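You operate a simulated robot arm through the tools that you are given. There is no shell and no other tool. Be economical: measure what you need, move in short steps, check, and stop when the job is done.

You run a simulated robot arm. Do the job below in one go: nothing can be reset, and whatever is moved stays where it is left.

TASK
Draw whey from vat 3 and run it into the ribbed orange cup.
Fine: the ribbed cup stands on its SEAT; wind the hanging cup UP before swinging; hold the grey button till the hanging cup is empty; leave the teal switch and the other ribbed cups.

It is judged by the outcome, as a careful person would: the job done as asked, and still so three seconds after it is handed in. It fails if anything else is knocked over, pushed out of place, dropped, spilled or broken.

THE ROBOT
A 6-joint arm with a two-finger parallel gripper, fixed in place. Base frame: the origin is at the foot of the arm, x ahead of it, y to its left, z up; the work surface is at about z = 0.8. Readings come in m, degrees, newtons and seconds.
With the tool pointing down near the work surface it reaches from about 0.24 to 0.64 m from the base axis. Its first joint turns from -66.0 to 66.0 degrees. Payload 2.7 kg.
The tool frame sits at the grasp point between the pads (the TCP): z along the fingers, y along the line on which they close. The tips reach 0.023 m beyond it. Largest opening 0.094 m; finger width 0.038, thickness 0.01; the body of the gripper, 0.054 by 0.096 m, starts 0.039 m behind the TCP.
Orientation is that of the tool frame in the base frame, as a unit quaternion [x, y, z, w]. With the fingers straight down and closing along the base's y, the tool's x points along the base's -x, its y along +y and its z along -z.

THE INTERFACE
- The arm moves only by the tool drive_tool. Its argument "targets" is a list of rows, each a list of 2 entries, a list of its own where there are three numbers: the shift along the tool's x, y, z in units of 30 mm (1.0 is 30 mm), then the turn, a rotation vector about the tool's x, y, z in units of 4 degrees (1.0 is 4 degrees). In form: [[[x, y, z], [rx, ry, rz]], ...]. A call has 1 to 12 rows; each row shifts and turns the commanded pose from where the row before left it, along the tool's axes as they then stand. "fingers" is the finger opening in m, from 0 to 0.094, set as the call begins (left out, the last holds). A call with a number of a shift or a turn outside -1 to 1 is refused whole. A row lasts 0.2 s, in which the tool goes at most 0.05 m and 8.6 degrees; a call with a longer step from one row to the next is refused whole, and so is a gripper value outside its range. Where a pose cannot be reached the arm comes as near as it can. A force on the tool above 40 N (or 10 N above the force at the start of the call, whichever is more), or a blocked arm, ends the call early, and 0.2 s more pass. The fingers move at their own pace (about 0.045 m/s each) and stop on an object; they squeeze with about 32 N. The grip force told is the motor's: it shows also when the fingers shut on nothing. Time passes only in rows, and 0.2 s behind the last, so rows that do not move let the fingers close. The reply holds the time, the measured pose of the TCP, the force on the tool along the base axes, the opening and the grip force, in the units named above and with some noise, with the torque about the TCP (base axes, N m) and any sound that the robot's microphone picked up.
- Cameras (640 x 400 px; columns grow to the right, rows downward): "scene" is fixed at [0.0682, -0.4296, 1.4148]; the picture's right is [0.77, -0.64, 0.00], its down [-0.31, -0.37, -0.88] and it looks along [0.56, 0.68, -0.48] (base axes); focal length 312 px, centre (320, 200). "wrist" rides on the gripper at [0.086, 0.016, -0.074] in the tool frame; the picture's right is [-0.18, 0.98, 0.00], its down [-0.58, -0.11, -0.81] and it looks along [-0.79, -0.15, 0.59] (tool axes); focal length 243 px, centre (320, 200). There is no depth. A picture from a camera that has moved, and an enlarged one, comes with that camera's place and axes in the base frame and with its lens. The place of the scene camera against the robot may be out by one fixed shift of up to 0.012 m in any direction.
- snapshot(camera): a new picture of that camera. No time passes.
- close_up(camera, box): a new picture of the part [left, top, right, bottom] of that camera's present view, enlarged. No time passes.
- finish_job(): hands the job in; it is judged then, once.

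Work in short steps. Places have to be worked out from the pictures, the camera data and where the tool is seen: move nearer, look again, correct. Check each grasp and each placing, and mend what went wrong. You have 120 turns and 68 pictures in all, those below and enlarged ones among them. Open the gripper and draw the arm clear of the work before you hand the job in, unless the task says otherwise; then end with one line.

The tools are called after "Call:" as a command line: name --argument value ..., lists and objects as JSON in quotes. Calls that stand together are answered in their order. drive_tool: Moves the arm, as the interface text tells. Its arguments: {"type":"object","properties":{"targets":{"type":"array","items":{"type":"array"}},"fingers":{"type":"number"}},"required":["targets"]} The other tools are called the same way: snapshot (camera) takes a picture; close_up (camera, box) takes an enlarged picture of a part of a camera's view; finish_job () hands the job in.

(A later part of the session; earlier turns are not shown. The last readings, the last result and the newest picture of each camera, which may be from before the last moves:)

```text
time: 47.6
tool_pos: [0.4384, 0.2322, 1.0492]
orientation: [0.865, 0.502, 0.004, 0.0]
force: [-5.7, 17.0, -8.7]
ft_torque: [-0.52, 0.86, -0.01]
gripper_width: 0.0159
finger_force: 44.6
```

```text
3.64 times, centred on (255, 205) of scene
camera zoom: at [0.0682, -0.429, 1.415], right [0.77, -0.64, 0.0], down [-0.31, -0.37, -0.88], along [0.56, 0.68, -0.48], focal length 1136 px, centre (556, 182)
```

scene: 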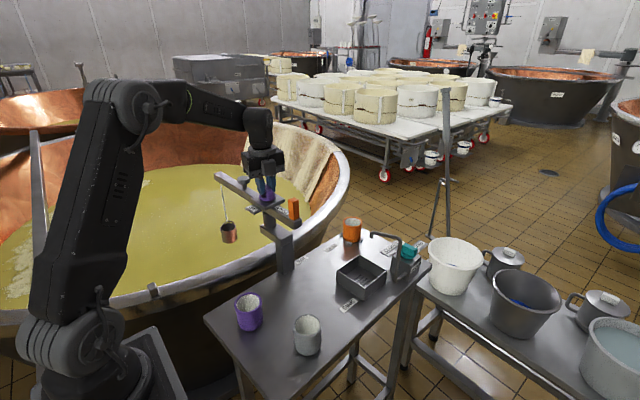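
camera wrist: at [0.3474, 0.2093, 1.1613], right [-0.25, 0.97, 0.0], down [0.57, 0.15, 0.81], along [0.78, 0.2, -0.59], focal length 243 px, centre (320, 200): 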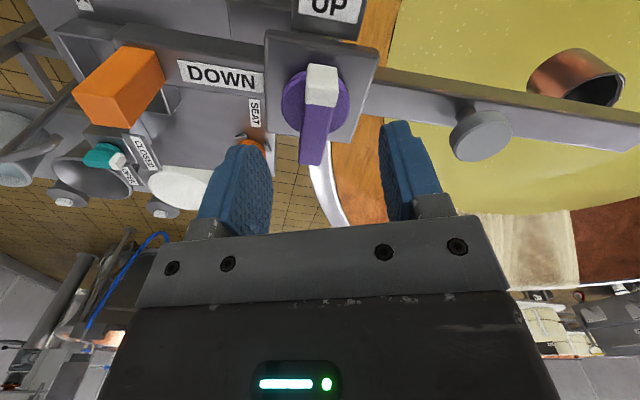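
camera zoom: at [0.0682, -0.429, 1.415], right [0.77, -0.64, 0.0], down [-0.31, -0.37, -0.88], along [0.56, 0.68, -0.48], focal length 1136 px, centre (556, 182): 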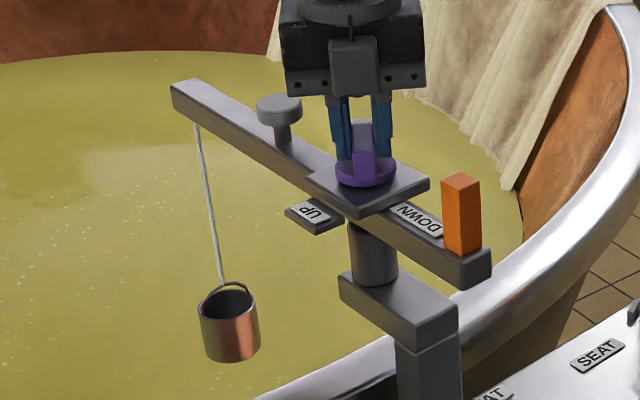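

Still turning well and the cup is well down. I'll keep winding with a tiny recentre.

Call:
drive_tool --targets '[[[0, -0.05, 0], [0, 0, 0]], [[0, 0, 0], [0, 0, 1]], [[0, 0, 0], [0, 0, 1]], [[0, 0, 0], [0, 0, 1]], [[0, 0, 0], [0, 0, 1]], [[0, 0, 0], [0, 0, 1]], [[0, 0, 0], [0, 0, 1]], [[0, 0, 0], [0, 0, 1]], [[0, 0, 0], [0, 0, 1]]]'

Call:
close_up --camera "scene" --box '[190, 150, 320, 260]'

```text
time: 49.1
tool_pos: [0.4402, 0.2306, 1.0504]
orientation: [0.941, 0.338, 0.005, -0.014]
force: [-0.2, 8.4, -1.9]
ft_torque: [-0.87, -0.21, 0.03]
gripper_width: 0.0164
finger_force: 44.9
out of reach, approached as far as the arm can: row 7
stopped in row 7: the force on the tool passed its limit at 56 N (the readings are from after the stop); the commanded pose is now the measured one
```

```text
3.64 times, centred on (255, 205) of scene
camera zoom: at [0.0683, -0.4293, 1.4149], right [0.77, -0.64, 0.0], down [-0.31, -0.37, -0.88], along [0.56, 0.68, -0.48], focal length 1136 px, centre (556, 182)
```

zoom: 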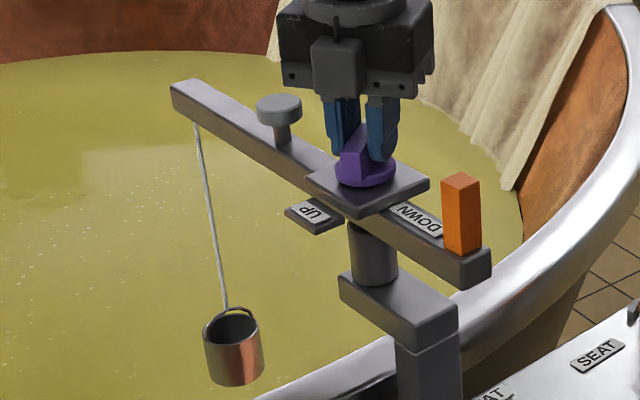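

The wrist hit its turning limit with the knob about 148° from UP. I'll release, rise, level the tool, and turn back 180° to regrip the ridge the other way round.

Call:
drive_tool --targets '[[[0, 0, 0], [0, 0, 0]], [[0, 0, 0], [0, 0, 0]], [[0, 0, -0.5], [0, 0, 0]], [[0, 0, -0.9], [-0.33, -0.27, 0]], [[0, 0, 0], [0, 0, -1]], [[0, 0, 0], [0, 0, -1]], [[0, 0, 0], [0, 0, -1]], [[0, 0, 0], [0, 0, -1]], [[0, 0, 0], [0, 0, -1]], [[0, 0, 0], [0, 0, -1]], [[0, 0, 0], [0, 0, -1]], [[0, 0, 0], [0, 0, -1]]]' --fingers 0.06

Call:
drive_tool --targets '[[[0, 0, 0], [0, 0, -1]], [[0, 0, 0], [0, 0, -1]], [[0, 0, 0], [0, 0, -1]], [[0, 0, 0], [0, 0, -1]], [[0, 0, 0], [0, 0, -1]], [[0, 0, 0], [0, 0, -1]], [[0, 0, 0], [0, 0, -1]], [[0, 0, 0], [0, 0, -1]], [[0, 0, 0], [0, 0, -1]], [[0, 0, 0], [0, 0, -1]], [[0, 0, 0], [0, 0, -1]], [[0, 0, 0], [0, 0, -1]]]'

Call:
drive_tool --targets '[[[0, 0, 0], [0, 0, -1]], [[0, 0, 0], [0, 0, -1]], [[0, 0, 0], [0, 0, -1]], [[0, 0, 0], [0, 0, -1]], [[0, 0, 0], [0, 0, -1]], [[0, 0, 0], [0, 0, -1]], [[0, 0, 0], [0, 0, -1]], [[0, 0, 0], [0, 0, -1]], [[0, 0, 0], [0, 0, -1]], [[0, 0, 0], [0, 0, -1]], [[0, 0, 0], [0, 0, -1]], [[0, 0, 0], [0, 0, -1]]]'

Call:
drive_tool --targets '[[[0, 0, 0], [0, 0, -1]], [[0, 0, 0], [0, 0, -1]], [[0, 0, 0], [0, 0, -1]], [[0, 0, 0], [0, 0, -1]], [[0, 0, 0], [0, 0, -1]], [[0, 0, 0], [0, 0, -1]], [[0, 0, 0], [0, 0, -1]], [[0, 0, 0], [0, 0, -1]], [[0, 0, 0], [0, 0, -1]], [[0, 0, 0], [0, 0, -1]], [[0, 0, 0], [0, 0, -1]], [[0, 0, 0], [0, 0, -1]]]'

Call:
snapshot --camera "wrist"

```text
time: 51.7
tool_pos: [0.4426, 0.2244, 1.0932]
orientation: [0.812, 0.584, 0.0, 0.0]
force: [-0.6, -0.1, 0.3]
ft_torque: [0.02, -0.02, -0.01]
gripper_width: 0.0601
finger_force: 0.0
out of reach, approached as far as the arm can: row 4
```

```text
time: 54.3
tool_pos: [0.4437, 0.224, 1.0931]
orientation: [0.502, 0.865, -0.001, 0.0]
force: [-1.0, -0.9, -0.6]
ft_torque: [0.0, -0.01, -0.01]
gripper_width: 0.0602
finger_force: 0.2
```

```text
time: 56.9
tool_pos: [0.4434, 0.2233, 1.0923]
orientation: [0.108, 0.994, -0.001, -0.001]
force: [-0.1, -0.8, -0.4]
ft_torque: [-0.03, -0.01, 0.03]
gripper_width: 0.0601
finger_force: 0.1
```

```text
time: 59.5
tool_pos: [0.4439, 0.2233, 1.0918]
orientation: [-0.305, 0.952, -0.001, -0.001]
force: [0.2, 0.3, 0.6]
ft_torque: [0.02, 0.0, 0.01]
gripper_width: 0.06
finger_force: 0.1
```

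```text
26 pictures are left
camera wrist: at [0.3636, 0.1877, 1.1664], right [-0.42, 0.91, 0.0], down [0.54, 0.25, 0.81], along [0.73, 0.34, -0.59], focal length 243 px, centre (320, 200)
```

wrist: 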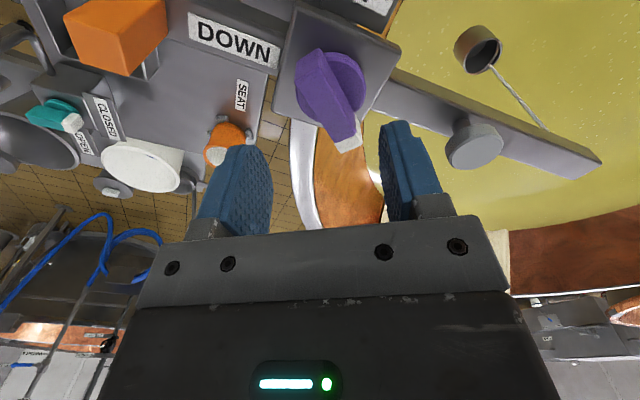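

The ridge points at about 40–45°, with its white end away. I'll align, recentre on about (0.437, 0.229), descend and grip.

Call:
drive_tool --targets '[[[0, 0, 0], [0, 0, -0.8]], [[0, 0, 0], [0, 0, -0.8]], [[0.05, 0.3, 0], [0, 0, 0]], [[0, 0, 0.6], [0, 0, 0]], [[0, 0, 0.5], [0, 0, 0]], [[0, 0, 0.28], [0, 0, 0]], [[0, 0, 0], [0, 0, 0]]]'

Call:
drive_tool --targets '[[[0, 0, 0], [0, 0, 0]], [[0, 0, 0], [0, 0, 0]], [[0, 0, 0], [0, 0, 0]], [[0, 0, 0], [0, 0, 0]]]' --fingers 0.0

Call:
snapshot --camera "wrist"

```text
time: 61.1
tool_pos: [0.4338, 0.2303, 1.0508]
orientation: [-0.358, 0.934, 0.0, -0.001]
force: [0.1, 0.4, -0.9]
ft_torque: [0.03, 0.03, -0.01]
gripper_width: 0.0599
finger_force: 0.0
```

```text
time: 62.1
tool_pos: [0.4362, 0.2271, 1.0508]
orientation: [-0.356, 0.934, -0.002, -0.001]
force: [14.2, -22.4, -0.5]
ft_torque: [-0.07, 0.57, 0.03]
gripper_width: 0.0158
finger_force: 45.3
```

```text
25 pictures are left
camera wrist: at [0.3605, 0.183, 1.1247], right [-0.52, 0.86, 0.0], down [0.51, 0.31, 0.8], along [0.69, 0.41, -0.59], focal length 243 px, centre (320, 200)
```

wrist: 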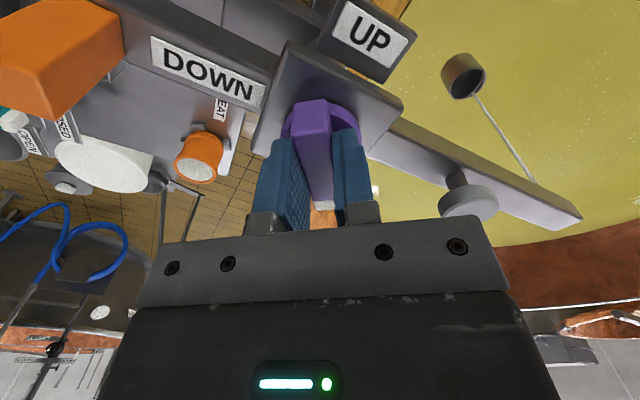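

The ridge is gripped at 15.8 mm. I'll recentre 4 mm and continue clockwise.

Call:
drive_tool --targets '[[[0, -0.13, 0], [0, 0, 0]], [[0, 0, 0], [0, 0, 1]], [[0, 0, 0], [0, 0, 1]], [[0, 0, 0], [0, 0, 1]], [[0, 0, 0], [0, 0, 1]], [[0, 0, 0], [0, 0, 1]], [[0, 0, 0], [0, 0, 1]], [[0, 0, 0], [0, 0, 1]], [[0, 0, 0], [0, 0, 1]], [[0, 0, 0], [0, 0, 1]], [[0, 0, 0], [0, 0, 1]], [[0, 0, 0], [0, 0, 1]]]'

Call:
close_up --camera "scene" --box '[190, 150, 320, 260]'

```text
time: 64.7
tool_pos: [0.4364, 0.2265, 1.0497]
orientation: [0.019, 1.0, 0.001, -0.004]
force: [-35.5, 14.6, -1.9]
ft_torque: [-0.09, -0.2, 0.14]
gripper_width: 0.016
finger_force: 44.9
```

```text
3.64 times, centred on (255, 205) of scene
camera zoom: at [0.0672, -0.4292, 1.415], right [0.77, -0.64, 0.0], down [-0.31, -0.37, -0.88], along [0.56, 0.68, -0.48], focal length 1136 px, centre (556, 182)
```

zoom: 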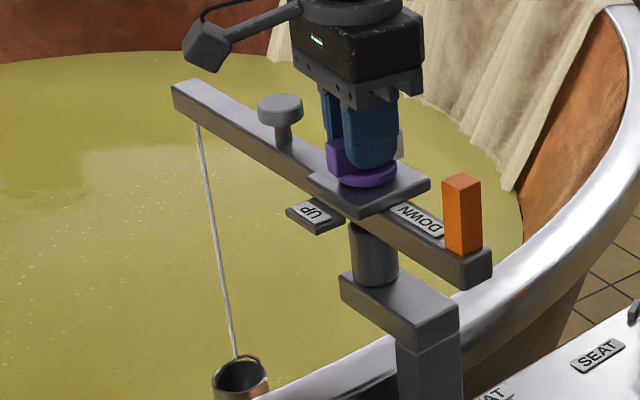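

Cup's top is near z 0.68 and still descending. I'll relieve the side load and keep winding.

Call:
drive_tool --targets '[[[0.13, 0.07, 0], [0, 0, 0]], [[0, 0, 0], [0, 0, 1]], [[0, 0, 0], [0, 0, 1]], [[0, 0, 0], [0, 0, 1]], [[0, 0, 0], [0, 0, 1]], [[0, 0, 0], [0, 0, 1]], [[0, 0, 0], [0, 0, 1]], [[0, 0, 0], [0, 0, 1]], [[0, 0, 0], [0, 0, 1]]]'

Call:
snapshot --camera "wrist"

```text
time: 66.7
tool_pos: [0.4356, 0.229, 1.0502]
orientation: [0.294, 0.956, -0.001, -0.001]
force: [15.6, 12.5, -28.5]
ft_torque: [0.27, -0.16, 0.13]
gripper_width: 0.016
finger_force: 44.8
```

```text
23 pictures are left
camera wrist: at [0.3736, 0.2921, 1.1247], right [0.7, 0.71, 0.0], down [0.42, -0.42, 0.81], along [0.57, -0.57, -0.59], focal length 243 px, centre (320, 200)
```

wrist: 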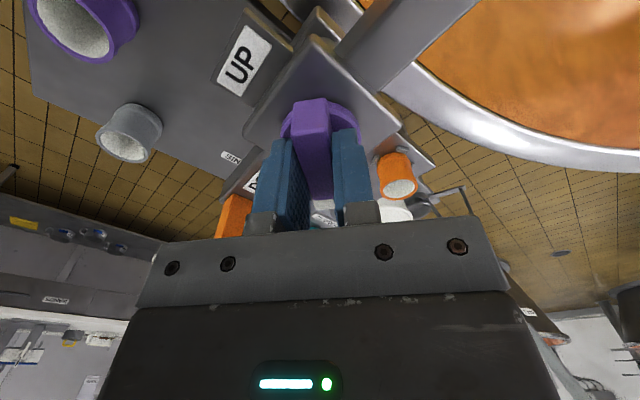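

Pointer is at about -34°, with roughly 45° left to DOWN and low torque. I'll ease the vertical load and continue, stopping on resistance.

Call:
drive_tool --targets '[[[0, 0.08, 0.07], [0, 0, 0]], [[0, 0, 0], [0, 0, 1]], [[0, 0, 0], [0, 0, 1]], [[0, 0, 0], [0, 0, 1]], [[0, 0, 0], [0, 0, 1]], [[0, 0, 0], [0, 0, 1]], [[0, 0, 0], [0, 0, 1]]]'

Call:
drive_tool --targets '[[[0, 0, 0], [0, 0, 1]], [[0, 0, 0], [0, 0, 1]], [[0, 0, 0], [0, 0, 1]], [[0, 0, 0], [0, 0, 1]]]'

Call:
close_up --camera "scene" --box '[190, 150, 320, 260]'

```text
time: 68.3
tool_pos: [0.437, 0.2295, 1.0509]
orientation: [0.486, 0.874, 0.0, 0.0]
force: [-6.0, -17.7, 14.9]
ft_torque: [0.91, 0.58, 0.02]
gripper_width: 0.0162
finger_force: 44.6
```

```text
time: 69.3
tool_pos: [0.4376, 0.2295, 1.051]
orientation: [0.602, 0.798, 0.001, 0.002]
force: [15.3, -5.6, 14.7]
ft_torque: [-0.9, 0.17, 0.08]
gripper_width: 0.0158
finger_force: 44.8
```

```text
3.64 times, centred on (255, 205) of scene
camera zoom: at [0.0685, -0.4299, 1.4147], right [0.77, -0.64, 0.0], down [-0.31, -0.37, -0.88], along [0.56, 0.68, -0.48], focal length 1136 px, centre (556, 182)
```

zoom: 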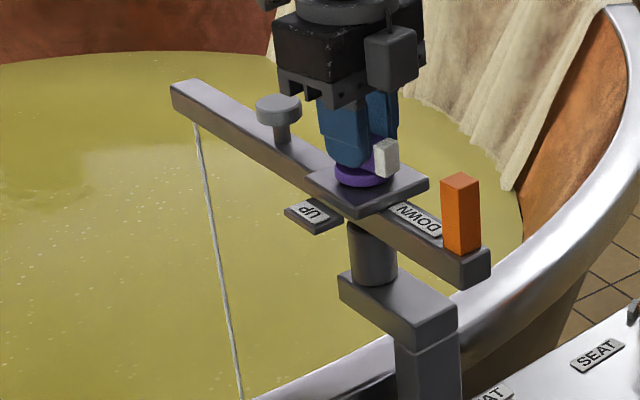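

Nearly at DOWN, and the pointer is almost along the boom's tail. I'll give it a few more degrees.

Call:
drive_tool --targets '[[[0, 0, 0], [0, 0, 1]], [[0, 0, 0], [0, 0, 1]], [[0, 0, 0], [0, 0, 0.5]]]'

Call:
snapshot --camera "wrist"

Call:
snapshot --camera "scene"

```text
time: 70.1
tool_pos: [0.4373, 0.2298, 1.0503]
orientation: [0.671, 0.742, 0.001, 0.002]
force: [16.0, -6.2, 19.5]
ft_torque: [-0.18, 0.01, 0.02]
gripper_width: 0.0159
finger_force: 45.2
```

```text
21 pictures are left
camera wrist: at [0.4439, 0.3184, 1.1245], right [1.0, -0.08, 0.0], down [-0.05, -0.59, 0.81], along [-0.07, -0.8, -0.59], focal length 243 px, centre (320, 200)
```

wrist: 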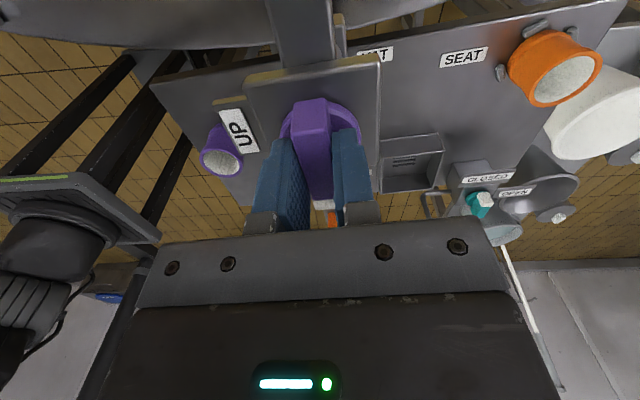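

```text
20 pictures are left
```

scene: 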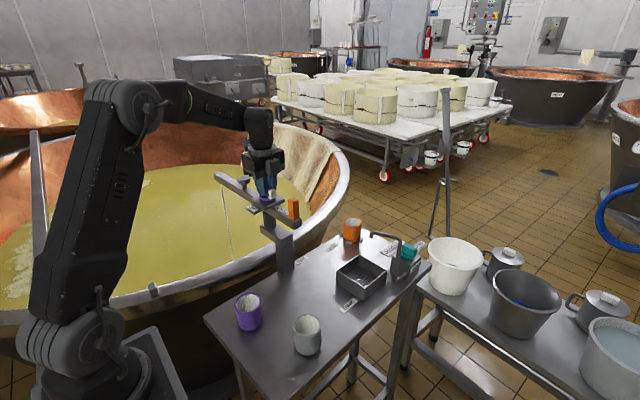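

The pointer is practically on DOWN. I'll feel for the stop with one small turn and give the cup a few seconds to fill.

Call:
drive_tool --targets '[[[0, 0, 0], [0, 0, 0.6]], [[0, 0, 0], [0, 0, 0.6]], [[0, 0, 0], [0, 0, 0]], [[0, 0, 0], [0, 0, 0]], [[0, 0, 0], [0, 0, 0]], [[0, 0, 0], [0, 0, 0]], [[0, 0, 0], [0, 0, 0]], [[0, 0, 0], [0, 0, 0]], [[0, 0, 0], [0, 0, 0]], [[0, 0, 0], [0, 0, 0]]]'

Call:
close_up --camera "scene" --box '[200, 160, 300, 290]'

```text
time: 72.3
tool_pos: [0.4375, 0.2305, 1.05]
orientation: [0.7, 0.714, 0.001, 0.001]
force: [10.2, -2.2, 22.8]
ft_torque: [-1.08, 0.24, 0.21]
gripper_width: 0.0159
finger_force: 44.6
```

```text
3.08 times, centred on (250, 225) of scene
camera zoom: at [0.0682, -0.4298, 1.4148], right [0.77, -0.64, 0.0], down [-0.31, -0.37, -0.88], along [0.56, 0.68, -0.48], focal length 961 px, centre (535, 123)
```

zoom: 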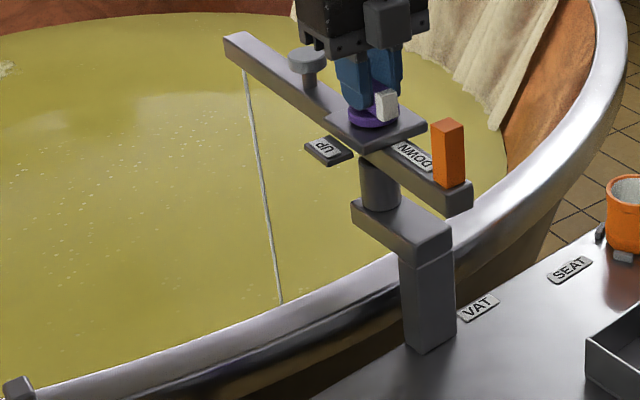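

Call:
drive_tool --targets '[[[0, 0, 0], [0, 0, 0.7]], [[0, 0, 0], [0, 0, 0.7]], [[0, 0, 0], [0, 0, 0]]]'

Call:
close_up --camera "wrist" --box '[180, 40, 460, 240]'

```text
time: 73.1
tool_pos: [0.4362, 0.2293, 1.0506]
orientation: [0.735, 0.678, 0.0, 0.0]
force: [12.4, -1.0, 20.9]
ft_torque: [-0.7, 0.12, 0.09]
gripper_width: 0.0159
finger_force: 45.2
```

```text
2.00 times, centred on (320, 140) of wrist
camera zoom: at [0.4599, 0.3156, 1.1246], right [0.97, -0.26, 0.0], down [-0.16, -0.57, 0.81], along [-0.21, -0.78, -0.59], focal length 485 px, centre (320, 320)
```

zoom: 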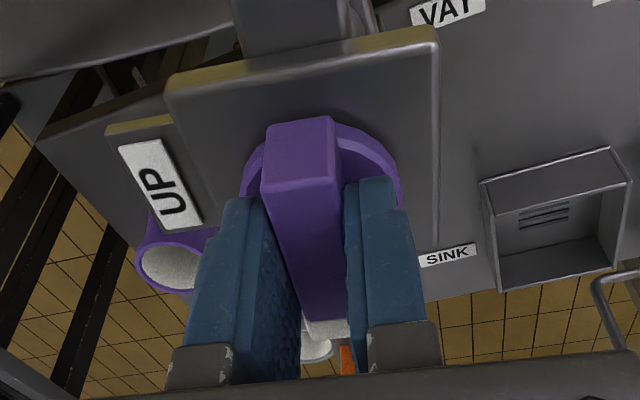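

The knob still turns freely. My estimate puts the whey surface near z 0.53 and the cup's rim near 0.55, so I'll wind further to submerge it, watching for the stop.

Call:
drive_tool --targets '[[[0, 0.05, -0.08], [0, 0, 1]], [[0, 0, 0], [0, 0, 1]], [[0, 0, 0], [0, 0, 1]], [[0, 0, 0], [0, 0, 1]], [[0, 0, 0], [0, 0, 1]], [[0, 0, 0], [0, 0, 1]]]'

Call:
close_up --camera "scene" --box '[200, 160, 300, 290]'

```text
time: 74.5
tool_pos: [0.4379, 0.2306, 1.0494]
orientation: [0.858, 0.514, -0.002, 0.001]
force: [14.9, 2.8, -12.8]
ft_torque: [0.04, -0.29, 2.37]
gripper_width: 0.0235
finger_force: 45.4
```

```text
3.08 times, centred on (250, 225) of scene
camera zoom: at [0.0689, -0.4295, 1.4148], right [0.77, -0.64, 0.0], down [-0.31, -0.37, -0.88], along [0.56, 0.68, -0.48], focal length 961 px, centre (535, 123)
```

zoom: 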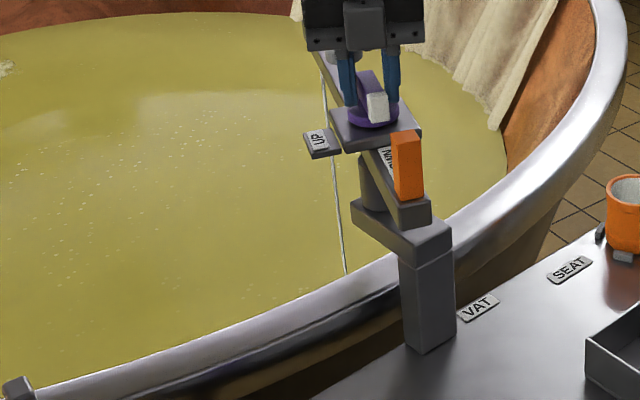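

The knob is at its lower stop, and the boom has been nudged back to about 68°. I'll back off, pause so the cup fills, then wind up counter-clockwise.

Call:
drive_tool --targets '[[[0, 0, 0], [0, 0, -1]], [[0, 0, 0], [0, 0, -1]], [[0, 0, 0], [0, 0, -0.5]], [[0, 0, 0], [0, 0, 0]], [[0, 0, 0], [0, 0, 0]], [[0, 0, 0], [0, 0, 0]], [[0, 0, 0], [0, 0, 0]], [[0, 0, 0], [0, 0, 0]], [[0, 0, 0], [0, 0, 0]], [[0, 0, 0], [0, 0, 0]], [[0, 0, 0], [0, 0, 0]]]'

Call:
snapshot --camera "wrist"

```text
time: 76.9
tool_pos: [0.4379, 0.2296, 1.051]
orientation: [0.811, 0.584, -0.003, 0.0]
force: [-5.3, -14.5, -12.2]
ft_torque: [-1.43, 0.16, 1.69]
gripper_width: 0.0164
finger_force: 45.2
```

```text
16 pictures are left
camera wrist: at [0.4805, 0.3077, 1.1244], right [0.87, -0.49, 0.0], down [-0.28, -0.51, 0.81], along [-0.39, -0.71, -0.59], focal length 243 px, centre (320, 200)
```

wrist: 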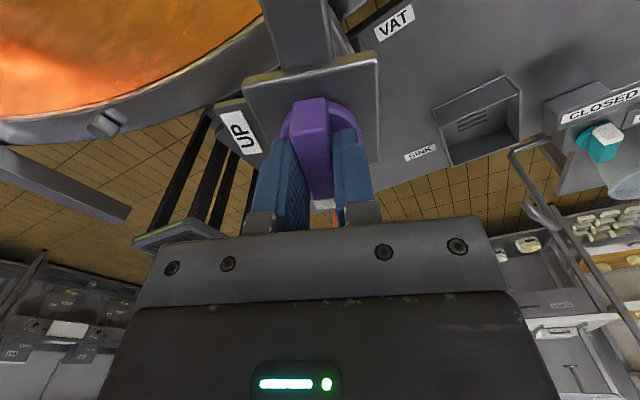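

Aligned on the ridge, with the pointer along the boom tail at DOWN. Now I'll wind up counter-clockwise.

Call:
drive_tool --targets '[[[0, 0, 0], [0, 0, -1]], [[0, 0, 0], [0, 0, -1]], [[0, 0, 0], [0, 0, -1]], [[0, 0, 0], [0, 0, -1]], [[0, 0, 0], [0, 0, -1]], [[0, 0, 0], [0, 0, -1]], [[0, 0, 0], [0, 0, -1]], [[0, 0, 0], [0, 0, -1]], [[0, 0, 0], [0, 0, -1]], [[0, 0, 0], [0, 0, -1]], [[0, 0, 0], [0, 0, -1]]]'

Call:
close_up --camera "scene" --box '[200, 160, 320, 260]'

```text
time: 79.3
tool_pos: [0.4369, 0.2307, 1.0516]
orientation: [0.533, 0.846, -0.003, -0.002]
force: [-20.3, -8.1, -9.2]
ft_torque: [-0.65, -0.8, -0.06]
gripper_width: 0.016
finger_force: 44.8
```

```text
4.00 times, centred on (260, 210) of scene
camera zoom: at [0.0677, -0.4298, 1.4148], right [0.77, -0.64, 0.0], down [-0.31, -0.37, -0.88], along [0.56, 0.68, -0.48], focal length 1249 px, centre (560, 160)
```

zoom: 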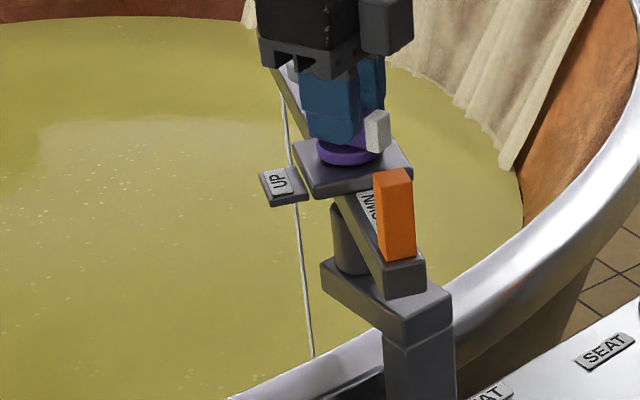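

Winding up is working, and the boom holds at about 70°. Continuing with a small recentre.

Call:
drive_tool --targets '[[[0, -0.1, 0.05], [0, 0, -1]], [[0, 0, 0], [0, 0, -1]], [[0, 0, 0], [0, 0, -1]], [[0, 0, 0], [0, 0, -1]], [[0, 0, 0], [0, 0, -1]], [[0, 0, 0], [0, 0, -1]], [[0, 0, 0], [0, 0, -1]], [[0, 0, 0], [0, 0, -1]], [[0, 0, 0], [0, 0, -1]], [[0, 0, 0], [0, 0, -1]]]'

```text
time: 81.5
tool_pos: [0.4355, 0.2294, 1.0511]
orientation: [0.211, 0.977, 0.0, 0.0]
force: [16.4, 0.8, 9.0]
ft_torque: [0.13, -0.05, -0.02]
gripper_width: 0.0161
finger_force: 45.1
```

Torque is small and the knob is at about 156° in tool terms. Continuing.

Call:
drive_tool --targets '[[[-0.07, 0, 0], [0, 0, -1]], [[0, 0, 0], [0, 0, -1]], [[0, 0, 0], [0, 0, -1]], [[0, 0, 0], [0, 0, -1]], [[0, 0, 0], [0, 0, -1]], [[0, 0, 0], [0, 0, -1]], [[0, 0, 0], [0, 0, -1]], [[0, 0, 0], [0, 0, -1]], [[0, 0, 0], [0, 0, -1]]]'

Call:
close_up --camera "scene" --box '[200, 150, 320, 260]'

```text
time: 83.5
tool_pos: [0.4363, 0.2282, 1.0519]
orientation: [-0.101, 0.995, 0.0, -0.002]
force: [-21.6, 7.1, 22.0]
ft_torque: [0.01, 0.91, 0.0]
gripper_width: 0.0158
finger_force: 45.2
```

```text
3.64 times, centred on (260, 205) of scene
camera zoom: at [0.0673, -0.4296, 1.4149], right [0.77, -0.64, 0.0], down [-0.31, -0.37, -0.88], along [0.56, 0.68, -0.48], focal length 1136 px, centre (538, 182)
```

zoom: 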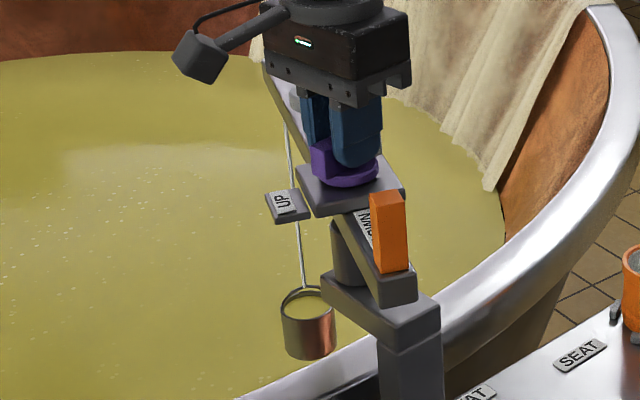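

The hanging cup came up full of whey. I'll keep winding up; about 146° remain to UP.

Call:
drive_tool --targets '[[[0.1, 0, -0.06], [0, 0, -1]], [[0, 0, 0], [0, 0, -1]], [[0, 0, 0], [0, 0, -1]], [[0, 0, 0], [0, 0, -1]], [[0, 0, 0], [0, 0, -1]], [[0, 0, 0], [0, 0, -1]], [[0, 0, 0], [0, 0, -1]], [[0, 0, 0], [0, 0, -1]], [[0, 0, 0], [0, 0, -1]], [[0, 0, 0], [0, 0, -1]]]'

Call:
drive_tool --targets '[[[0, 0, 0], [0, 0, -1]], [[0, 0, 0], [0, 0, -1]], [[0, 0, 0], [0, 0, -1]], [[0, 0, 0], [0, 0, -1]], [[0, 0, 0], [0, 0, -1]], [[0, 0, 0], [0, 0, -1]], [[0, 0, 0], [0, 0, -1]]]'

```text
time: 85.7
tool_pos: [0.4357, 0.2271, 1.0515]
orientation: [-0.435, 0.901, 0.0, 0.0]
force: [27.0, -2.1, -28.9]
ft_torque: [0.64, -0.5, -0.07]
gripper_width: 0.0158
finger_force: 44.8
```

```text
time: 87.3
tool_pos: [0.4367, 0.2269, 1.0505]
orientation: [-0.64, 0.769, -0.001, 0.0]
force: [36.8, -10.3, -25.3]
ft_torque: [0.43, 0.09, -0.08]
gripper_width: 0.016
finger_force: 44.8
```

Torque is small, with 259° reached. I'll relieve the side load and continue; about 78° remain.

Call:
drive_tool --targets '[[[0, -0.15, 0.08], [0, 0, 0]], [[0, 0, 0], [0, 0, -1]], [[0, 0, 0], [0, 0, -1]], [[0, 0, 0], [0, 0, -1]], [[0, 0, 0], [0, 0, -1]], [[0, 0, 0], [0, 0, -1]], [[0, 0, 0], [0, 0, -1]], [[0, 0, 0], [0, 0, -1]], [[0, 0, 0], [0, 0, -1]]]'

Call:
close_up --camera "scene" --box '[200, 150, 320, 260]'

```text
time: 89.3
tool_pos: [0.4369, 0.2264, 1.0508]
orientation: [0.827, -0.562, -0.001, 0.002]
force: [-28.2, -4.7, 14.0]
ft_torque: [-0.35, -0.35, 0.01]
gripper_width: 0.016
finger_force: 45.3
```

```text
3.64 times, centred on (260, 205) of scene
camera zoom: at [0.0672, -0.4299, 1.4148], right [0.77, -0.64, 0.0], down [-0.31, -0.37, -0.88], along [0.56, 0.68, -0.48], focal length 1136 px, centre (538, 182)
```

zoom: 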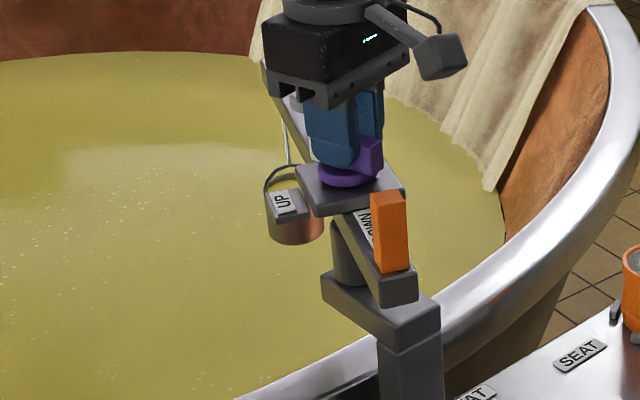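

Cup is high, with about 46° left. Continuing another 40°.

Call:
drive_tool --targets '[[[0, 0.1, 0], [0, 0, -1]], [[0, 0, 0], [0, 0, -1]], [[0, 0, 0], [0, 0, -1]], [[0, 0, 0], [0, 0, -1]], [[0, 0, 0], [0, 0, -1]], [[0, 0, 0], [0, 0, -1]], [[0, 0, 0], [0, 0, -1]], [[0, 0, 0], [0, 0, -1]], [[0, 0, 0], [0, 0, -1]], [[0, 0, 0], [0, 0, -0.5]]]'

Call:
close_up --camera "scene" --box '[200, 150, 320, 260]'

```text
time: 91.5
tool_pos: [0.4389, 0.2266, 1.0508]
orientation: [0.965, -0.262, 0.003, -0.001]
force: [22.5, 21.7, 6.9]
ft_torque: [-0.3, 0.49, -0.06]
gripper_width: 0.0158
finger_force: 45.6
```

```text
3.64 times, centred on (260, 205) of scene
camera zoom: at [0.0688, -0.429, 1.415], right [0.77, -0.64, 0.0], down [-0.31, -0.37, -0.88], along [0.56, 0.68, -0.48], focal length 1136 px, centre (538, 182)
```

zoom: 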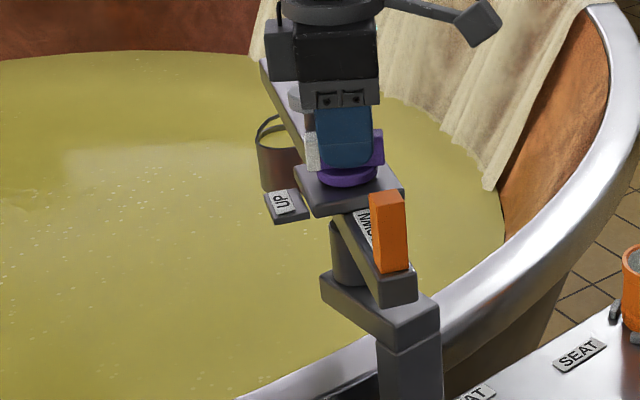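

Almost at UP. A last few degrees to feel the stop, then I'll release and rise.

Call:
drive_tool --targets '[[[0, -0.1, 0], [0, 0, -1]], [[0, 0, 0], [0, 0, -1]], [[0, 0, 0], [0, 0, -0.5]], [[0, 0, 0], [0, 0, 0]]]'

```text
time: 92.5
tool_pos: [0.4395, 0.2281, 1.0501]
orientation: [0.984, -0.178, 0.002, 0.0]
force: [11.6, -2.3, 19.1]
ft_torque: [0.09, -0.34, 0.05]
gripper_width: 0.0159
finger_force: 44.9
```

Call:
drive_tool --targets '[[[0, 0, 0], [0, 0, -0.7]], [[0, 0, 0], [0, 0, -0.7]], [[0, 0, 0], [0, 0, 0]]]'

Call:
drive_tool --targets '[[[0, 0, 0], [0, 0, 0]], [[0, 0, 0], [0, 0, 0]], [[0, 0, -0.6], [0, 0, 0]], [[0, 0, -1], [0, 0, 0]], [[0, 0, -1], [0, 0, 0]], [[0, 0, -1], [0, 0, 0]], [[0, 0, 0], [0, 0, 0]]]' --fingers 0.06

Call:
snapshot --camera "scene"

Call:
snapshot --camera "wrist"

```text
time: 93.3
tool_pos: [0.4387, 0.2269, 1.0514]
orientation: [0.992, -0.128, 0.001, 0.001]
force: [2.2, -2.7, 21.7]
ft_torque: [-0.44, -1.1, -0.06]
gripper_width: 0.0158
finger_force: 44.9
```

```text
time: 94.9
tool_pos: [0.4356, 0.2285, 1.1584]
orientation: [0.992, -0.129, -0.001, 0.001]
force: [-0.6, 0.0, 0.5]
ft_torque: [0.0, -0.02, 0.01]
gripper_width: 0.0599
finger_force: 0.1
```

```text
11 pictures are left
```

scene: 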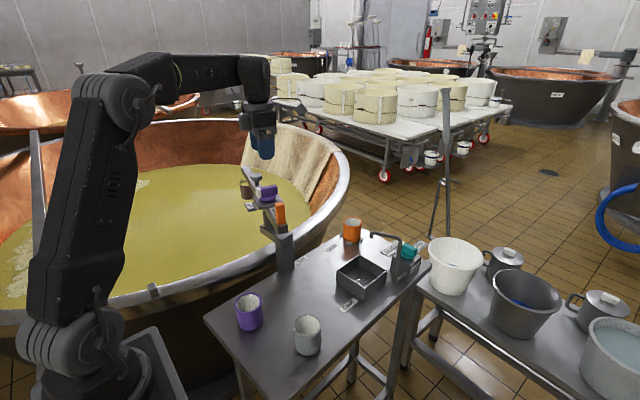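

```text
10 pictures are left
camera wrist: at [0.5154, 0.1921, 1.2332], right [-0.43, -0.9, 0.0], down [-0.53, 0.26, 0.81], along [-0.73, 0.35, -0.59], focal length 243 px, centre (320, 200)
```

wrist: 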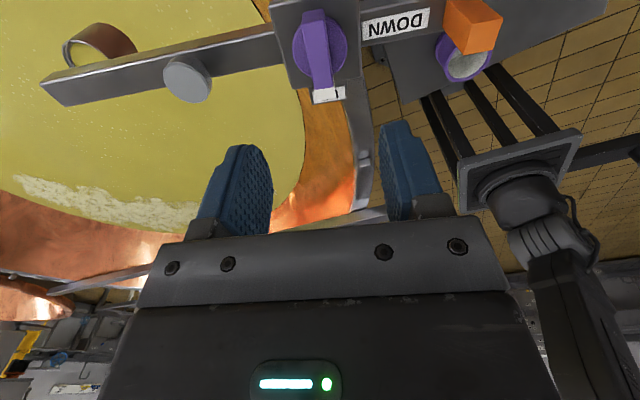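

The cup is up and full, and the boom is at about 76–79°. I'll return to the handle, turning the tool back so its x axis points outward at about 256°.

Call:
drive_tool --targets '[[[0, 0, 0], [0, 0, 1]], [[0, 0, 0], [0, 0, 1]], [[0, 0, 0], [0, 0, 1]], [[0, 0, 0], [0, 0, 1]], [[0, 0, 0], [0, 0, 1]], [[0, 0, 0], [0, 0, 1]], [[0, 0, 0], [0, 0, 1]], [[0, 0, 0], [0, 0, 1]], [[0, 0, 0], [0, 0, 1]], [[0, 0, 0], [0, 0, 1]], [[0, 0, 0], [0, 0, 1]], [[0, 0, 0], [0, 0, 1]]]'

Call:
drive_tool --targets '[[[0, 0, 0], [0, 0, 1]], [[0, 0, 0], [0, 0, 1]], [[0, 0, 0], [0, 0, 1]], [[0, 0, 0], [0, 0, 1]], [[0, 0, 0], [0, 0, 1]], [[0, 0, 0], [0, 0, 1]], [[0, 0, 0], [0, 0, 1]], [[0, 0, 0], [0, 0, 1]], [[0, 0, 0], [0, 0, 1]], [[0, 0, 0], [0, 0, 1]], [[0, 0, 0], [0, 0, 0.3]]]'

Call:
drive_tool --targets '[[[0.96, -0.02, 0], [0, 0, 0]], [[0.96, -0.02, 0], [0, 0, 0]], [[0.96, -0.02, 0], [0, 0, 0]], [[0.96, -0.02, 0], [0, 0, 0]], [[0, 0, 0.5], [0, 0, 0]], [[0, 0, 0], [0, 0, 0]]]'

Call:
snapshot --camera "wrist"

```text
time: 97.5
tool_pos: [0.4377, 0.2273, 1.158]
orientation: [0.853, -0.522, 0.0, 0.001]
force: [-1.0, -0.4, 0.2]
ft_torque: [0.04, -0.02, 0.03]
gripper_width: 0.0601
finger_force: 0.0
```

```text
time: 99.9
tool_pos: [0.4364, 0.2289, 1.1569]
orientation: [-0.615, 0.789, 0.001, -0.002]
force: [-0.3, 0.5, -0.5]
ft_torque: [-0.02, 0.01, -0.01]
gripper_width: 0.06
finger_force: 0.1
```

```text
time: 101.3
tool_pos: [0.4123, 0.1163, 1.1423]
orientation: [-0.615, 0.789, 0.0, -0.001]
force: [-0.3, -0.6, 0.7]
ft_torque: [0.0, 0.0, -0.02]
gripper_width: 0.06
finger_force: 0.1
```

```text
9 pictures are left
camera wrist: at [0.3755, 0.0387, 1.2162], right [-0.91, 0.42, 0.0], down [0.25, 0.54, 0.81], along [0.34, 0.73, -0.59], focal length 243 px, centre (320, 200)
```

wrist: 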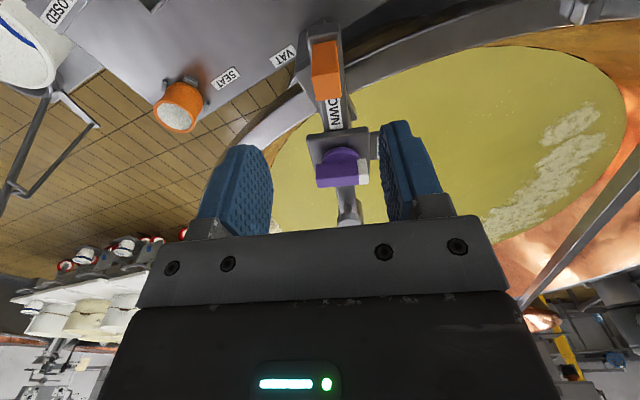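

The handle sits centred between the fingers. I'll descend around it and close to a light cage.

Call:
drive_tool --targets '[[[0, 0, 0.9], [0, 0, 0]], [[0, 0, 0.9], [0, 0, 0]], [[0, 0, 0.9], [0, 0, 0]], [[0, 0, 0.75], [0, 0, 0]], [[0, 0, 0], [0, 0, 0]]]'

Call:
drive_tool --targets '[[[0, 0, 0], [0, 0, 0]], [[0, 0, 0], [0, 0, 0]], [[0, 0, 0], [0, 0, 0]], [[0, 0, 0], [0, 0, 0]]]' --fingers 0.024

```text
time: 102.5
tool_pos: [0.4123, 0.1177, 1.035]
orientation: [-0.614, 0.789, 0.0, -0.001]
force: [-0.5, 1.1, -0.1]
ft_torque: [-0.02, 0.03, 0.01]
gripper_width: 0.0602
finger_force: 0.1
```

```text
time: 103.5
tool_pos: [0.4113, 0.1177, 1.0363]
orientation: [-0.615, 0.788, 0.001, -0.001]
force: [-0.9, 0.2, -0.6]
ft_torque: [0.03, 0.0, 0.02]
gripper_width: 0.0239
finger_force: 0.0
```

The handle is caged. I'll start the swing toward the seat gently, ramping up to 2° per row because the cup is full.

Call:
drive_tool --targets '[[[0, 0.0335, 0], [0, 0, 0.125]], [[0, 0.067, 0], [0, 0, 0.25]], [[-0.0012, 0.1, 0], [0, 0, 0.375]], [[-0.0023, 0.134, 0], [0, 0, 0.5]], [[-0.0023, 0.134, 0], [0, 0, 0.5]], [[-0.0023, 0.134, 0], [0, 0, 0.5]], [[-0.0023, 0.134, 0], [0, 0, 0.5]], [[-0.0023, 0.134, 0], [0, 0, 0.5]], [[-0.0023, 0.134, 0], [0, 0, 0.5]], [[-0.0023, 0.134, 0], [0, 0, 0.5]], [[-0.0012, 0.1, 0], [0, 0, 0.375]], [[0, 0.067, 0], [0, 0, 0.25]]]'

Call:
drive_tool --targets '[[[0, 0.067, 0], [0, 0, 0.25]], [[-0.0012, 0.1, 0], [0, 0, 0.375]], [[-0.0023, 0.134, 0], [0, 0, 0.5]], [[-0.0023, 0.134, 0], [0, 0, 0.5]], [[-0.0023, 0.134, 0], [0, 0, 0.5]], [[-0.0023, 0.134, 0], [0, 0, 0.5]], [[-0.0023, 0.134, 0], [0, 0, 0.5]], [[-0.0023, 0.134, 0], [0, 0, 0.5]], [[-0.0023, 0.134, 0], [0, 0, 0.5]], [[-0.0023, 0.134, 0], [0, 0, 0.5]], [[-0.0012, 0.1, 0], [0, 0, 0.375]], [[0, 0.067, 0], [0, 0, 0.25]]]'

Call:
snapshot --camera "scene"

```text
time: 106.1
tool_pos: [0.3773, 0.1316, 1.0385]
orientation: [-0.472, 0.882, 0.0, -0.001]
force: [0.2, -0.2, -0.7]
ft_torque: [-0.01, -0.03, -0.02]
gripper_width: 0.0245
finger_force: 0.6
```

```text
time: 108.7
tool_pos: [0.3455, 0.1602, 1.0393]
orientation: [-0.303, 0.953, -0.001, -0.001]
force: [1.5, -0.4, -0.1]
ft_torque: [0.0, 0.01, 0.0]
gripper_width: 0.0242
finger_force: 0.3
```

```text
8 pictures are left
```

scene: 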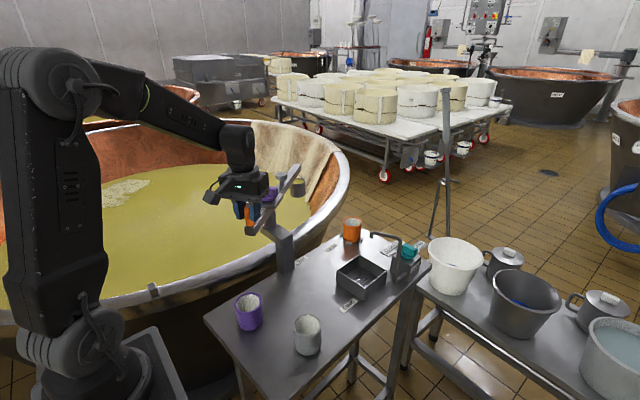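

Smooth so far, with the boom at about 35°. Continuing toward the seat.

Call:
drive_tool --targets '[[[0, 0.067, 0], [0, 0, 0.25]], [[-0.0012, 0.1, 0], [0, 0, 0.375]], [[-0.0023, 0.134, 0], [0, 0, 0.5]], [[-0.0023, 0.134, 0], [0, 0, 0.5]], [[-0.0023, 0.134, 0], [0, 0, 0.5]], [[-0.0023, 0.134, 0], [0, 0, 0.5]], [[-0.0023, 0.134, 0], [0, 0, 0.5]], [[-0.0023, 0.134, 0], [0, 0, 0.5]], [[-0.0023, 0.134, 0], [0, 0, 0.5]], [[-0.0023, 0.134, 0], [0, 0, 0.5]], [[-0.0023, 0.134, 0], [0, 0, 0.5]], [[-0.0012, 0.1, 0], [0, 0, 0.375]]]'

Call:
drive_tool --targets '[[[-0.0012, 0.1, 0], [0, 0, 0.375]], [[-0.0023, 0.134, 0], [0, 0, 0.5]], [[-0.0023, 0.134, 0], [0, 0, 0.5]], [[-0.0023, 0.134, 0], [0, 0, 0.5]], [[-0.0023, 0.134, 0], [0, 0, 0.5]], [[-0.0023, 0.134, 0], [0, 0, 0.5]], [[-0.0023, 0.134, 0], [0, 0, 0.5]], [[-0.0012, 0.1, 0], [0, 0, 0.375]], [[0, 0.067, 0], [0, 0, 0.25]], [[0, 0.067, 0], [0, 0, 0.25]], [[0, 0.0335, 0], [0, 0, 0.125]], [[0, 0, 0], [0, 0, 0]]]'

Call:
close_up --camera "scene" --box '[300, 170, 400, 260]'

```text
time: 111.3
tool_pos: [0.3282, 0.2, 1.0405]
orientation: [-0.116, 0.993, -0.002, -0.001]
force: [-0.5, -0.5, 0.5]
ft_torque: [0.01, 0.01, 0.0]
gripper_width: 0.0242
finger_force: 0.6
```

```text
time: 113.9
tool_pos: [0.3262, 0.2367, 1.0395]
orientation: [0.036, 0.999, -0.001, -0.001]
force: [0.4, -0.1, 0.7]
ft_torque: [-0.03, 0.01, -0.01]
gripper_width: 0.0243
finger_force: 0.6
```

```text
4.44 times, centred on (350, 215) of scene
camera zoom: at [0.0682, -0.4296, 1.4148], right [0.77, -0.64, 0.0], down [-0.31, -0.37, -0.88], along [0.56, 0.68, -0.48], focal length 1388 px, centre (187, 133)
```

zoom: 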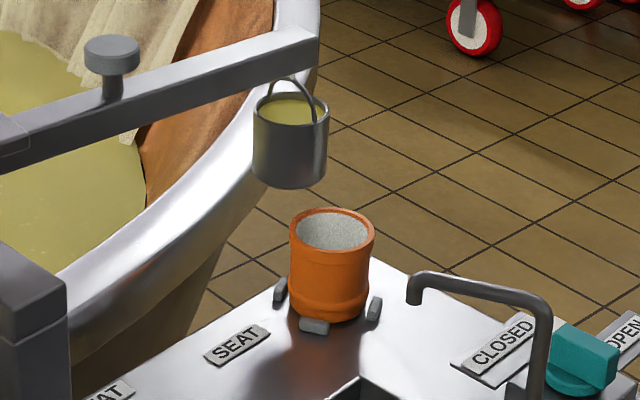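

The cup is full, and the orange cup stands between its three seat clips. By image alignment the boom needs about 11–13° more, so I'll go 11° gently and check.

Call:
drive_tool --targets '[[[0, 0.0335, 0], [0, 0, 0.125]], [[0, 0.067, 0], [0, 0, 0.25]], [[-0.001, 0.1, 0], [0, 0, 0.375]], [[-0.001, 0.1, 0], [0, 0, 0.375]], [[-0.001, 0.1, 0], [0, 0, 0.375]], [[-0.001, 0.1, 0], [0, 0, 0.375]], [[-0.001, 0.1, 0], [0, 0, 0.375]], [[0, 0.067, 0], [0, 0, 0.25]], [[0, 0.067, 0], [0, 0, 0.25]], [[0, 0, 0], [0, 0, 0]], [[0, 0, 0], [0, 0, 0]], [[0, 0, 0], [0, 0, 0]]]'

Call:
close_up --camera "scene" --box '[300, 170, 400, 260]'

```text
time: 116.5
tool_pos: [0.3278, 0.2577, 1.0389]
orientation: [0.131, 0.991, -0.001, -0.001]
force: [-0.5, 0.1, -0.5]
ft_torque: [0.0, 0.01, -0.01]
gripper_width: 0.024
finger_force: 0.1
```

```text
4.44 times, centred on (350, 215) of scene
camera zoom: at [0.0682, -0.4296, 1.4148], right [0.77, -0.64, 0.0], down [-0.31, -0.37, -0.88], along [0.56, 0.68, -0.48], focal length 1388 px, centre (187, 133)
```

zoom: 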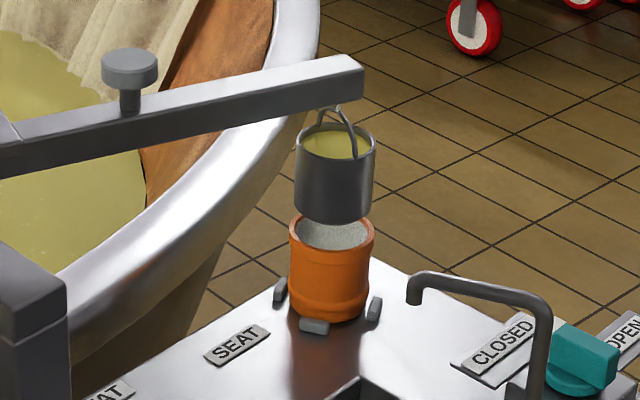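

The hanging cup's axis lines up with the orange cup (331 against 332 px). I'll open the cage, rise, and travel along the boom to above the grey button.

Call:
drive_tool --targets '[[[0, 0, 0], [0, 0, 0]], [[0, 0, 0], [0, 0, 0]], [[0, 0, -0.6], [0, 0, 0]], [[0, 0, -0.9], [0, 0, 0]], [[0, 0, -0.9], [0, 0, 0]], [[0, 0, -0.9], [0, 0, 0]], [[0, 0, -0.7], [0, 0, 0]]]' --fingers 0.045

Call:
drive_tool --targets '[[[-0.93, 0, 0], [0, 0, 0]], [[-0.93, 0, 0], [0, 0, 0]], [[-0.93, 0, 0], [0, 0, 0]], [[-0.93, 0, 0], [0, 0, 0]], [[-0.93, 0, 0], [0, 0, 0]], [[-0.93, 0, 0], [0, 0, 0]], [[-0.93, 0, 0], [0, 0, 0]], [[-0.93, 0, 0], [0, 0, 0]], [[0, 0, 0], [0, 0, 0]]]' --fingers 0.0

Call:
snapshot --camera "wrist"

```text
time: 118.1
tool_pos: [0.3255, 0.2567, 1.1569]
orientation: [0.131, 0.991, -0.001, -0.001]
force: [0.0, 0.7, 0.9]
ft_torque: [-0.01, -0.02, 0.0]
gripper_width: 0.0447
finger_force: 0.0
```

```text
time: 120.1
tool_pos: [0.544, 0.1996, 1.1582]
orientation: [0.131, 0.991, -0.001, -0.001]
force: [-0.7, -0.5, 0.5]
ft_torque: [0.02, 0.0, 0.02]
gripper_width: 0.0001
finger_force: 32.0
```

```text
5 pictures are left
camera wrist: at [0.4646, 0.2384, 1.2333], right [0.43, 0.9, 0.0], down [0.54, -0.26, 0.81], along [0.72, -0.35, -0.59], focal length 243 px, centre (320, 200)
```

wrist: 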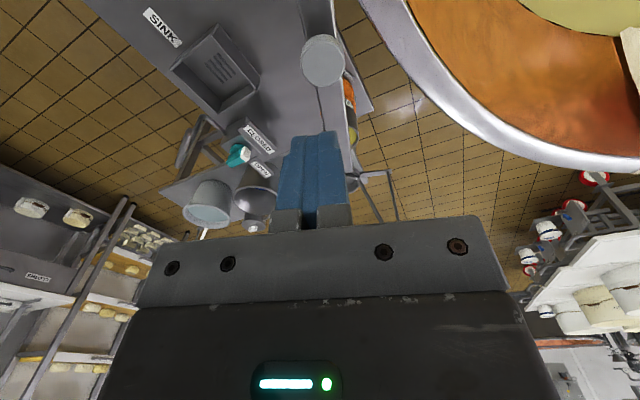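

The button lies directly below the closed fingertips. I'll descend to just above it, then step down slowly until contact.

Call:
drive_tool --targets '[[[0, 0, 0.9], [0, 0, 0]], [[0, 0, 0.9], [0, 0, 0]], [[0, 0, 0.6], [0, 0, 0]], [[0, 0, 0.1], [0, 0, 0]], [[0, 0, 0.1], [0, 0, 0]], [[0, 0, 0.1], [0, 0, 0]], [[0, 0, 0], [0, 0, 0]]]'

Call:
drive_tool --targets '[[[0, 0, 0.1], [0, 0, 0]], [[0, 0, 0.1], [0, 0, 0]], [[0, 0, 0], [0, 0, 0]]]'

```text
time: 121.7
tool_pos: [0.5447, 0.1995, 1.0765]
orientation: [0.131, 0.991, -0.001, -0.001]
force: [0.0, 0.5, 0.7]
ft_torque: [0.02, -0.02, 0.0]
gripper_width: 0.0002
finger_force: 32.2
```

```text
time: 122.5
tool_pos: [0.5442, 0.1996, 1.071]
orientation: [0.132, 0.991, 0.0, -0.001]
force: [0.6, -0.4, -0.1]
ft_torque: [-0.01, 0.01, -0.02]
gripper_width: 0.0
finger_force: 31.8
```

No contact yet with the tips at about 1.048. Stepping on down.

Call:
drive_tool --targets '[[[0, 0, 0.1], [0, 0, 0]], [[0, 0, 0.1], [0, 0, 0]], [[0, 0, 0], [0, 0, 0]]]'

Call:
drive_tool --targets '[[[0, 0, 0.1], [0, 0, 0]], [[0, 0, 0.1], [0, 0, 0]], [[0, 0, 0], [0, 0, 0]]]'

```text
time: 123.3
tool_pos: [0.5434, 0.2003, 1.0667]
orientation: [0.132, 0.991, -0.001, -0.001]
force: [0.5, 0.9, 0.8]
ft_torque: [-0.01, 0.03, 0.05]
gripper_width: 0.0
finger_force: 32.6
```

```text
time: 124.1
tool_pos: [0.5452, 0.1991, 1.0603]
orientation: [0.132, 0.991, -0.001, -0.001]
force: [0.7, 0.5, 0.1]
ft_torque: [-0.01, 0.04, 0.0]
gripper_width: 0.0002
finger_force: 32.1
```

Call:
drive_tool --targets '[[[0, 0, 0.1], [0, 0, 0]], [[0, 0, 0.1], [0, 0, 0]], [[0, 0, 0], [0, 0, 0]]]'

Call:
close_up --camera "scene" --box '[290, 150, 390, 250]'

```text
time: 124.9
tool_pos: [0.5446, 0.201, 1.0538]
orientation: [0.132, 0.991, 0.0, -0.001]
force: [-0.3, -0.7, 2.0]
ft_torque: [-0.03, -0.02, 0.01]
gripper_width: 0.0003
finger_force: 32.0
```

```text
4.00 times, centred on (340, 200) of scene
camera zoom: at [0.0682, -0.4296, 1.4148], right [0.77, -0.64, 0.0], down [-0.31, -0.37, -0.88], along [0.56, 0.68, -0.48], focal length 1249 px, centre (240, 200)
```

zoom: 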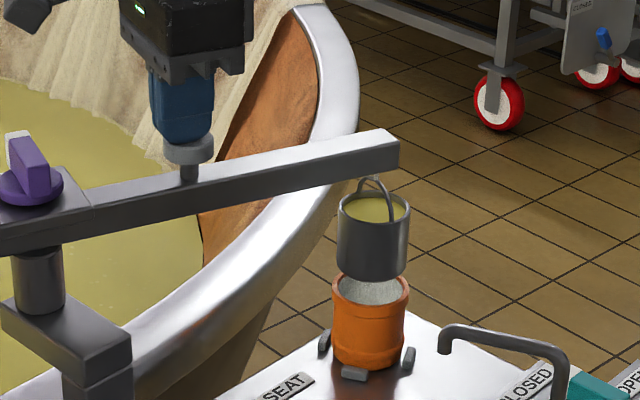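

The fingertips rest centred on the button (2 N), and the hanging cup is still over the orange cup. Now I'll press and hold.

Call:
drive_tool --targets '[[[0, 0, 0.1], [0, 0, 0]], [[0, 0, 0.1], [0, 0, 0]], [[0, 0, 0.1], [0, 0, 0]], [[0, 0, 0], [0, 0, 0]], [[0, 0, 0], [0, 0, 0]], [[0, 0, 0], [0, 0, 0]]]'

```text
time: 126.3
tool_pos: [0.5456, 0.1983, 1.0454]
orientation: [0.132, 0.991, -0.001, 0.0]
force: [1.7, 0.0, 2.4]
ft_torque: [-0.04, -0.09, -0.02]
gripper_width: 0.0
finger_force: 31.7
heard: click
```

A click: the valve is open. I'll hold still while it drains, then look.

Call:
drive_tool --targets '[[[0, 0, 0.05], [0, 0, 0]], [[0, 0, 0], [0, 0, 0]], [[0, 0, 0], [0, 0, 0]], [[0, 0, 0], [0, 0, 0]], [[0, 0, 0], [0, 0, 0]], [[0, 0, 0], [0, 0, 0]], [[0, 0, 0], [0, 0, 0]], [[0, 0, 0], [0, 0, 0]], [[0, 0, 0], [0, 0, 0]], [[0, 0, 0], [0, 0, 0]], [[0, 0, 0], [0, 0, 0]], [[0, 0, 0], [0, 0, 0]]]'

Call:
close_up --camera "scene" --box '[290, 150, 390, 250]'

```text
time: 128.9
tool_pos: [0.5438, 0.1998, 1.0429]
orientation: [0.131, 0.991, -0.001, -0.001]
force: [-0.8, -0.4, 2.6]
ft_torque: [-0.01, -0.02, 0.01]
gripper_width: 0.0
finger_force: 32.1
```

```text
4.00 times, centred on (340, 200) of scene
camera zoom: at [0.0682, -0.4296, 1.4148], right [0.77, -0.64, 0.0], down [-0.31, -0.37, -0.88], along [0.56, 0.68, -0.48], focal length 1249 px, centre (240, 200)
```

zoom: 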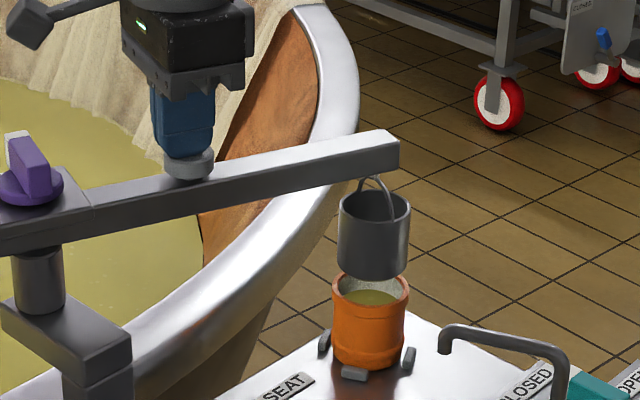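

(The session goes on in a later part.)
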